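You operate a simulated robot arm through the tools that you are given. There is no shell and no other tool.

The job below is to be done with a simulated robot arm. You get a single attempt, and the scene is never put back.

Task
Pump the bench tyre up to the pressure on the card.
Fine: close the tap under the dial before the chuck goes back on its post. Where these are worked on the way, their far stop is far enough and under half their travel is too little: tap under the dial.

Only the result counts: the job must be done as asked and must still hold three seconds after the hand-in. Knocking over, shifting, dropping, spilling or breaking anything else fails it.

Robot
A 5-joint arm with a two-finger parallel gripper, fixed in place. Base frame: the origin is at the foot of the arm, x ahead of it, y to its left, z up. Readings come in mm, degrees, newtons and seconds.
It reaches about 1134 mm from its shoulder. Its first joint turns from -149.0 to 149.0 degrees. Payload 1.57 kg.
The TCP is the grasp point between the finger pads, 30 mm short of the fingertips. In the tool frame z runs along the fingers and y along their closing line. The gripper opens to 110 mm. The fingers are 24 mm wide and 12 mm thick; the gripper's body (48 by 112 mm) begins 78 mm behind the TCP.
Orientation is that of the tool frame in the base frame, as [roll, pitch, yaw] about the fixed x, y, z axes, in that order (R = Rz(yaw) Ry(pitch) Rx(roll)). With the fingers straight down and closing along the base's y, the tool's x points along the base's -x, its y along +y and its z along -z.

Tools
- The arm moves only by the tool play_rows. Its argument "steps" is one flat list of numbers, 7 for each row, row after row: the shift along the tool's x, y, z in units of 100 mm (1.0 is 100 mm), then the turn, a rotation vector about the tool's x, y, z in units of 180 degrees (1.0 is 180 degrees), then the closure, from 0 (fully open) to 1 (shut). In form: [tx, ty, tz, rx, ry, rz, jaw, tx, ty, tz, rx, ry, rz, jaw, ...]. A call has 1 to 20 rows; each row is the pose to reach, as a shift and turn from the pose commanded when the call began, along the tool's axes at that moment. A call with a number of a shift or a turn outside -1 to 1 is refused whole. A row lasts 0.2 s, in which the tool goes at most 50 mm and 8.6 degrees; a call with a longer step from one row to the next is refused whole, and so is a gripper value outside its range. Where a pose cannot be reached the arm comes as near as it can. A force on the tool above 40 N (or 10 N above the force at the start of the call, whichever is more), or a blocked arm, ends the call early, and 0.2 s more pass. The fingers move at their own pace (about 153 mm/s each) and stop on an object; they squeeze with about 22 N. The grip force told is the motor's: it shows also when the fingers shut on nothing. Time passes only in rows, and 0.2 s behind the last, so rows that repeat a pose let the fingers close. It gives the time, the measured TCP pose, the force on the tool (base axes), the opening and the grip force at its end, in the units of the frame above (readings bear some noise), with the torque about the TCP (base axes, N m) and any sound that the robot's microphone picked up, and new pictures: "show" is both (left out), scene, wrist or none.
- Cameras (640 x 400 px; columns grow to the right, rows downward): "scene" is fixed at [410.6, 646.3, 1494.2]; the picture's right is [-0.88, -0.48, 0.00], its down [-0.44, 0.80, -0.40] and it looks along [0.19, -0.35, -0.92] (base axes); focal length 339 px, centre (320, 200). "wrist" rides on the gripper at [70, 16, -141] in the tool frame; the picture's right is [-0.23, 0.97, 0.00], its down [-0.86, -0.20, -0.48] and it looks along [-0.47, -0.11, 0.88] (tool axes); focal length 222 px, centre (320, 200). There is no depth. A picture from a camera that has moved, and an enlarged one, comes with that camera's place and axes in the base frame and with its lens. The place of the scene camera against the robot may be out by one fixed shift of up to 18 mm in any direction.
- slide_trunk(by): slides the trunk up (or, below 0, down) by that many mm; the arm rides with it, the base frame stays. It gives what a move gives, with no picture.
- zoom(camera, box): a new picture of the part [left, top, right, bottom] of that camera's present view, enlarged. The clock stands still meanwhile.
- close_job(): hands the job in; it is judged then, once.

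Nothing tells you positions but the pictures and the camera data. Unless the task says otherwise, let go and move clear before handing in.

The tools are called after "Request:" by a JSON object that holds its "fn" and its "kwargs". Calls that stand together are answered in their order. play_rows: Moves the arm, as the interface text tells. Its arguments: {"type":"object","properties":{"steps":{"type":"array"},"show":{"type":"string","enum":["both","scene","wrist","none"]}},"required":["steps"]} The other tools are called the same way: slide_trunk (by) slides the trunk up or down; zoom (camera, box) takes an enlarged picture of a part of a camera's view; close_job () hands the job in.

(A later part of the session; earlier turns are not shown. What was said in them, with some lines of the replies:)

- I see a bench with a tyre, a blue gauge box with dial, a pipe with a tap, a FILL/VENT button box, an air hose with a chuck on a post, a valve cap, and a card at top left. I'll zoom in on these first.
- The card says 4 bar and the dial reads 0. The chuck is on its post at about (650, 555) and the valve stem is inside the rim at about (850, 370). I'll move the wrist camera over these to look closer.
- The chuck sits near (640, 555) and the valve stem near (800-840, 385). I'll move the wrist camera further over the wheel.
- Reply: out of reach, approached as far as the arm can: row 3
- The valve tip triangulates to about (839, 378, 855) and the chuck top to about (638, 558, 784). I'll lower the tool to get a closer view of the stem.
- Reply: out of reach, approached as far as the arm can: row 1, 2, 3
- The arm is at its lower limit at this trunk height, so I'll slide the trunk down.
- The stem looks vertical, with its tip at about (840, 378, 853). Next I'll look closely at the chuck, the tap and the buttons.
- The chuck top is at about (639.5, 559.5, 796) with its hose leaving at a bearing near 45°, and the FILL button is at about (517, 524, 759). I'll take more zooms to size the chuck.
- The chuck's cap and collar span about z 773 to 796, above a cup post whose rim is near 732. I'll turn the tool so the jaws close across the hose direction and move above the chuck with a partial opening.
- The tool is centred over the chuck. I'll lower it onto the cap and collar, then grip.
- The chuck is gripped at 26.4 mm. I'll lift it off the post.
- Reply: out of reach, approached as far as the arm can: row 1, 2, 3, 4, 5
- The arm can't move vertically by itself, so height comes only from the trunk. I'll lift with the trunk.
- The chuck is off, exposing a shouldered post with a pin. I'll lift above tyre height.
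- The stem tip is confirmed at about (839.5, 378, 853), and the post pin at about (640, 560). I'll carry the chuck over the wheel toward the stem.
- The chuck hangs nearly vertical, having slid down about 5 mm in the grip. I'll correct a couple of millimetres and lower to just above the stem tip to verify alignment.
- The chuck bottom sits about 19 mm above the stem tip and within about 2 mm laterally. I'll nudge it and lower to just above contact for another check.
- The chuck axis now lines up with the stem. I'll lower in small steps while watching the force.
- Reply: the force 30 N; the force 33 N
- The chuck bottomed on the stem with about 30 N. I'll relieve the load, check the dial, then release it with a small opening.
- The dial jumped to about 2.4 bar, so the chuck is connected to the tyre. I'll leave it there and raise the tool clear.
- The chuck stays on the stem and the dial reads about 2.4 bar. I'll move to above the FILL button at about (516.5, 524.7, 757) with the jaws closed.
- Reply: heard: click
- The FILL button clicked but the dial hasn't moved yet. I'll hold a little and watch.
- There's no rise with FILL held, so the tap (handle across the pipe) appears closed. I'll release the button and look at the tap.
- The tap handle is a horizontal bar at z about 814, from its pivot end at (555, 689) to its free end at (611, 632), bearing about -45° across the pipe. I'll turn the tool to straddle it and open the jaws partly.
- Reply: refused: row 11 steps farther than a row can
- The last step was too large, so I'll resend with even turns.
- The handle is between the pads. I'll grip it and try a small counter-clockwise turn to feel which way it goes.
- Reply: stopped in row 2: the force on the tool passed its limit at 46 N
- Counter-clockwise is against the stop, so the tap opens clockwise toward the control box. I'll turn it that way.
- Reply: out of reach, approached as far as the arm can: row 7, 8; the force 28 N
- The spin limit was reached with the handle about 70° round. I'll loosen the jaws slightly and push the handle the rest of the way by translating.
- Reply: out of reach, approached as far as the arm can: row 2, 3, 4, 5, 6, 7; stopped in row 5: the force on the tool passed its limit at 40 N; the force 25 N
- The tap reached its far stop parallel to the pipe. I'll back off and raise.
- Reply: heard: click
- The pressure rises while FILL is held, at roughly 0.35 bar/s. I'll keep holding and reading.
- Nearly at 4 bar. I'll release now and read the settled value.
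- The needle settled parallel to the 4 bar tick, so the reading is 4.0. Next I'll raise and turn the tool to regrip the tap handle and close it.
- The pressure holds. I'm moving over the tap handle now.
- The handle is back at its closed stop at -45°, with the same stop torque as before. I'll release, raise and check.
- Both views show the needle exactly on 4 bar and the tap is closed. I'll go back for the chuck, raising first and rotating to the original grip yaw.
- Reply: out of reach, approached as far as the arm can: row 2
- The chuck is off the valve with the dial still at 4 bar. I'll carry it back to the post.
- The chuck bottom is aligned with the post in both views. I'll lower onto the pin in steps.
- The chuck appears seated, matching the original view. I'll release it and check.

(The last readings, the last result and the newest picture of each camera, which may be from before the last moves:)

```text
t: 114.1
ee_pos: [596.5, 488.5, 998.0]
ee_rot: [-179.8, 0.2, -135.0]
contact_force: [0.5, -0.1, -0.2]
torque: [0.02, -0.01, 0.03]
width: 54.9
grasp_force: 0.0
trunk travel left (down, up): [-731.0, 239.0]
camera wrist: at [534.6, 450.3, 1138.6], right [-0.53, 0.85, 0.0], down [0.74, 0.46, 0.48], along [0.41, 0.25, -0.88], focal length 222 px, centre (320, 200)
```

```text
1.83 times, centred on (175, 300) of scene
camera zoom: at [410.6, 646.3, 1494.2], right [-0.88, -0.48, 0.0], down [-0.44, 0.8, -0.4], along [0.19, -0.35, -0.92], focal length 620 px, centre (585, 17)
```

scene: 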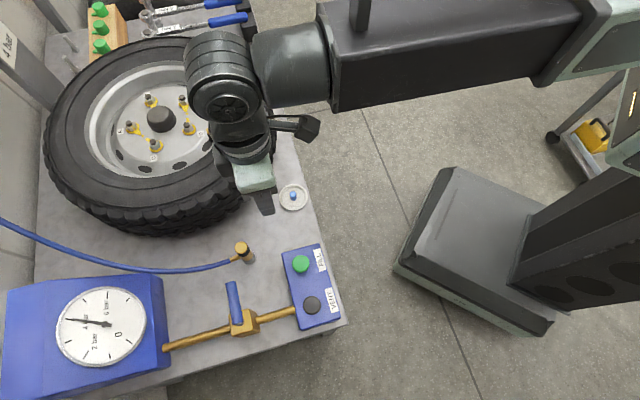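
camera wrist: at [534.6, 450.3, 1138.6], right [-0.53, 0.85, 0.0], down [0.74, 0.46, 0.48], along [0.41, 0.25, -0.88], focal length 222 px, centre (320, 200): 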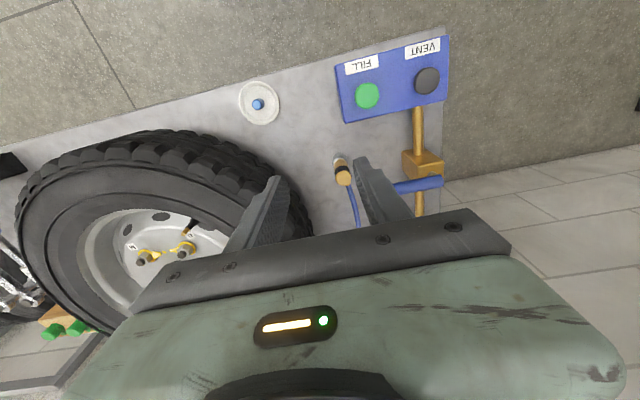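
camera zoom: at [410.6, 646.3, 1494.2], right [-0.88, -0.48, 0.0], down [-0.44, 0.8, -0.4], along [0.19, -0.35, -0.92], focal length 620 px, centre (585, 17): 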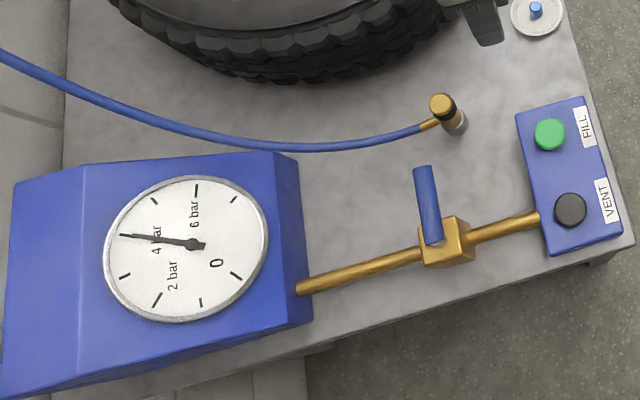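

The chuck is back on its post as it was, the dial reads 4 bar, the tap is closed, and the arm is clear. I'm handing in now.

Request:
{"fn": "close_job", "kwargs": {}}

```text
The job is handed in.
```

I've handed the job in with the tyre at 4 bar, as the card says. Both camera views showed the needle on the 4 bar mark.

- **Filling:** The tyre read about 2.5 bar once the chuck was on the valve. FILL did nothing at first because the tap was closed, so I opened it to its far stop, then held FILL until the dial reached 4.
- **Tap:** I turned it back to its closed stop before taking the chuck off the valve.
- **Chuck:** It is back on its post, fully down. Its hose points a few degrees off from where it started.
- **Left as found:** I left the blue cap in its dish, since the task didn't mention it. I saw nothing else on the bench shifted or knocked over.

The arm had let go and was clear when I handed in. I don't know the judged result.
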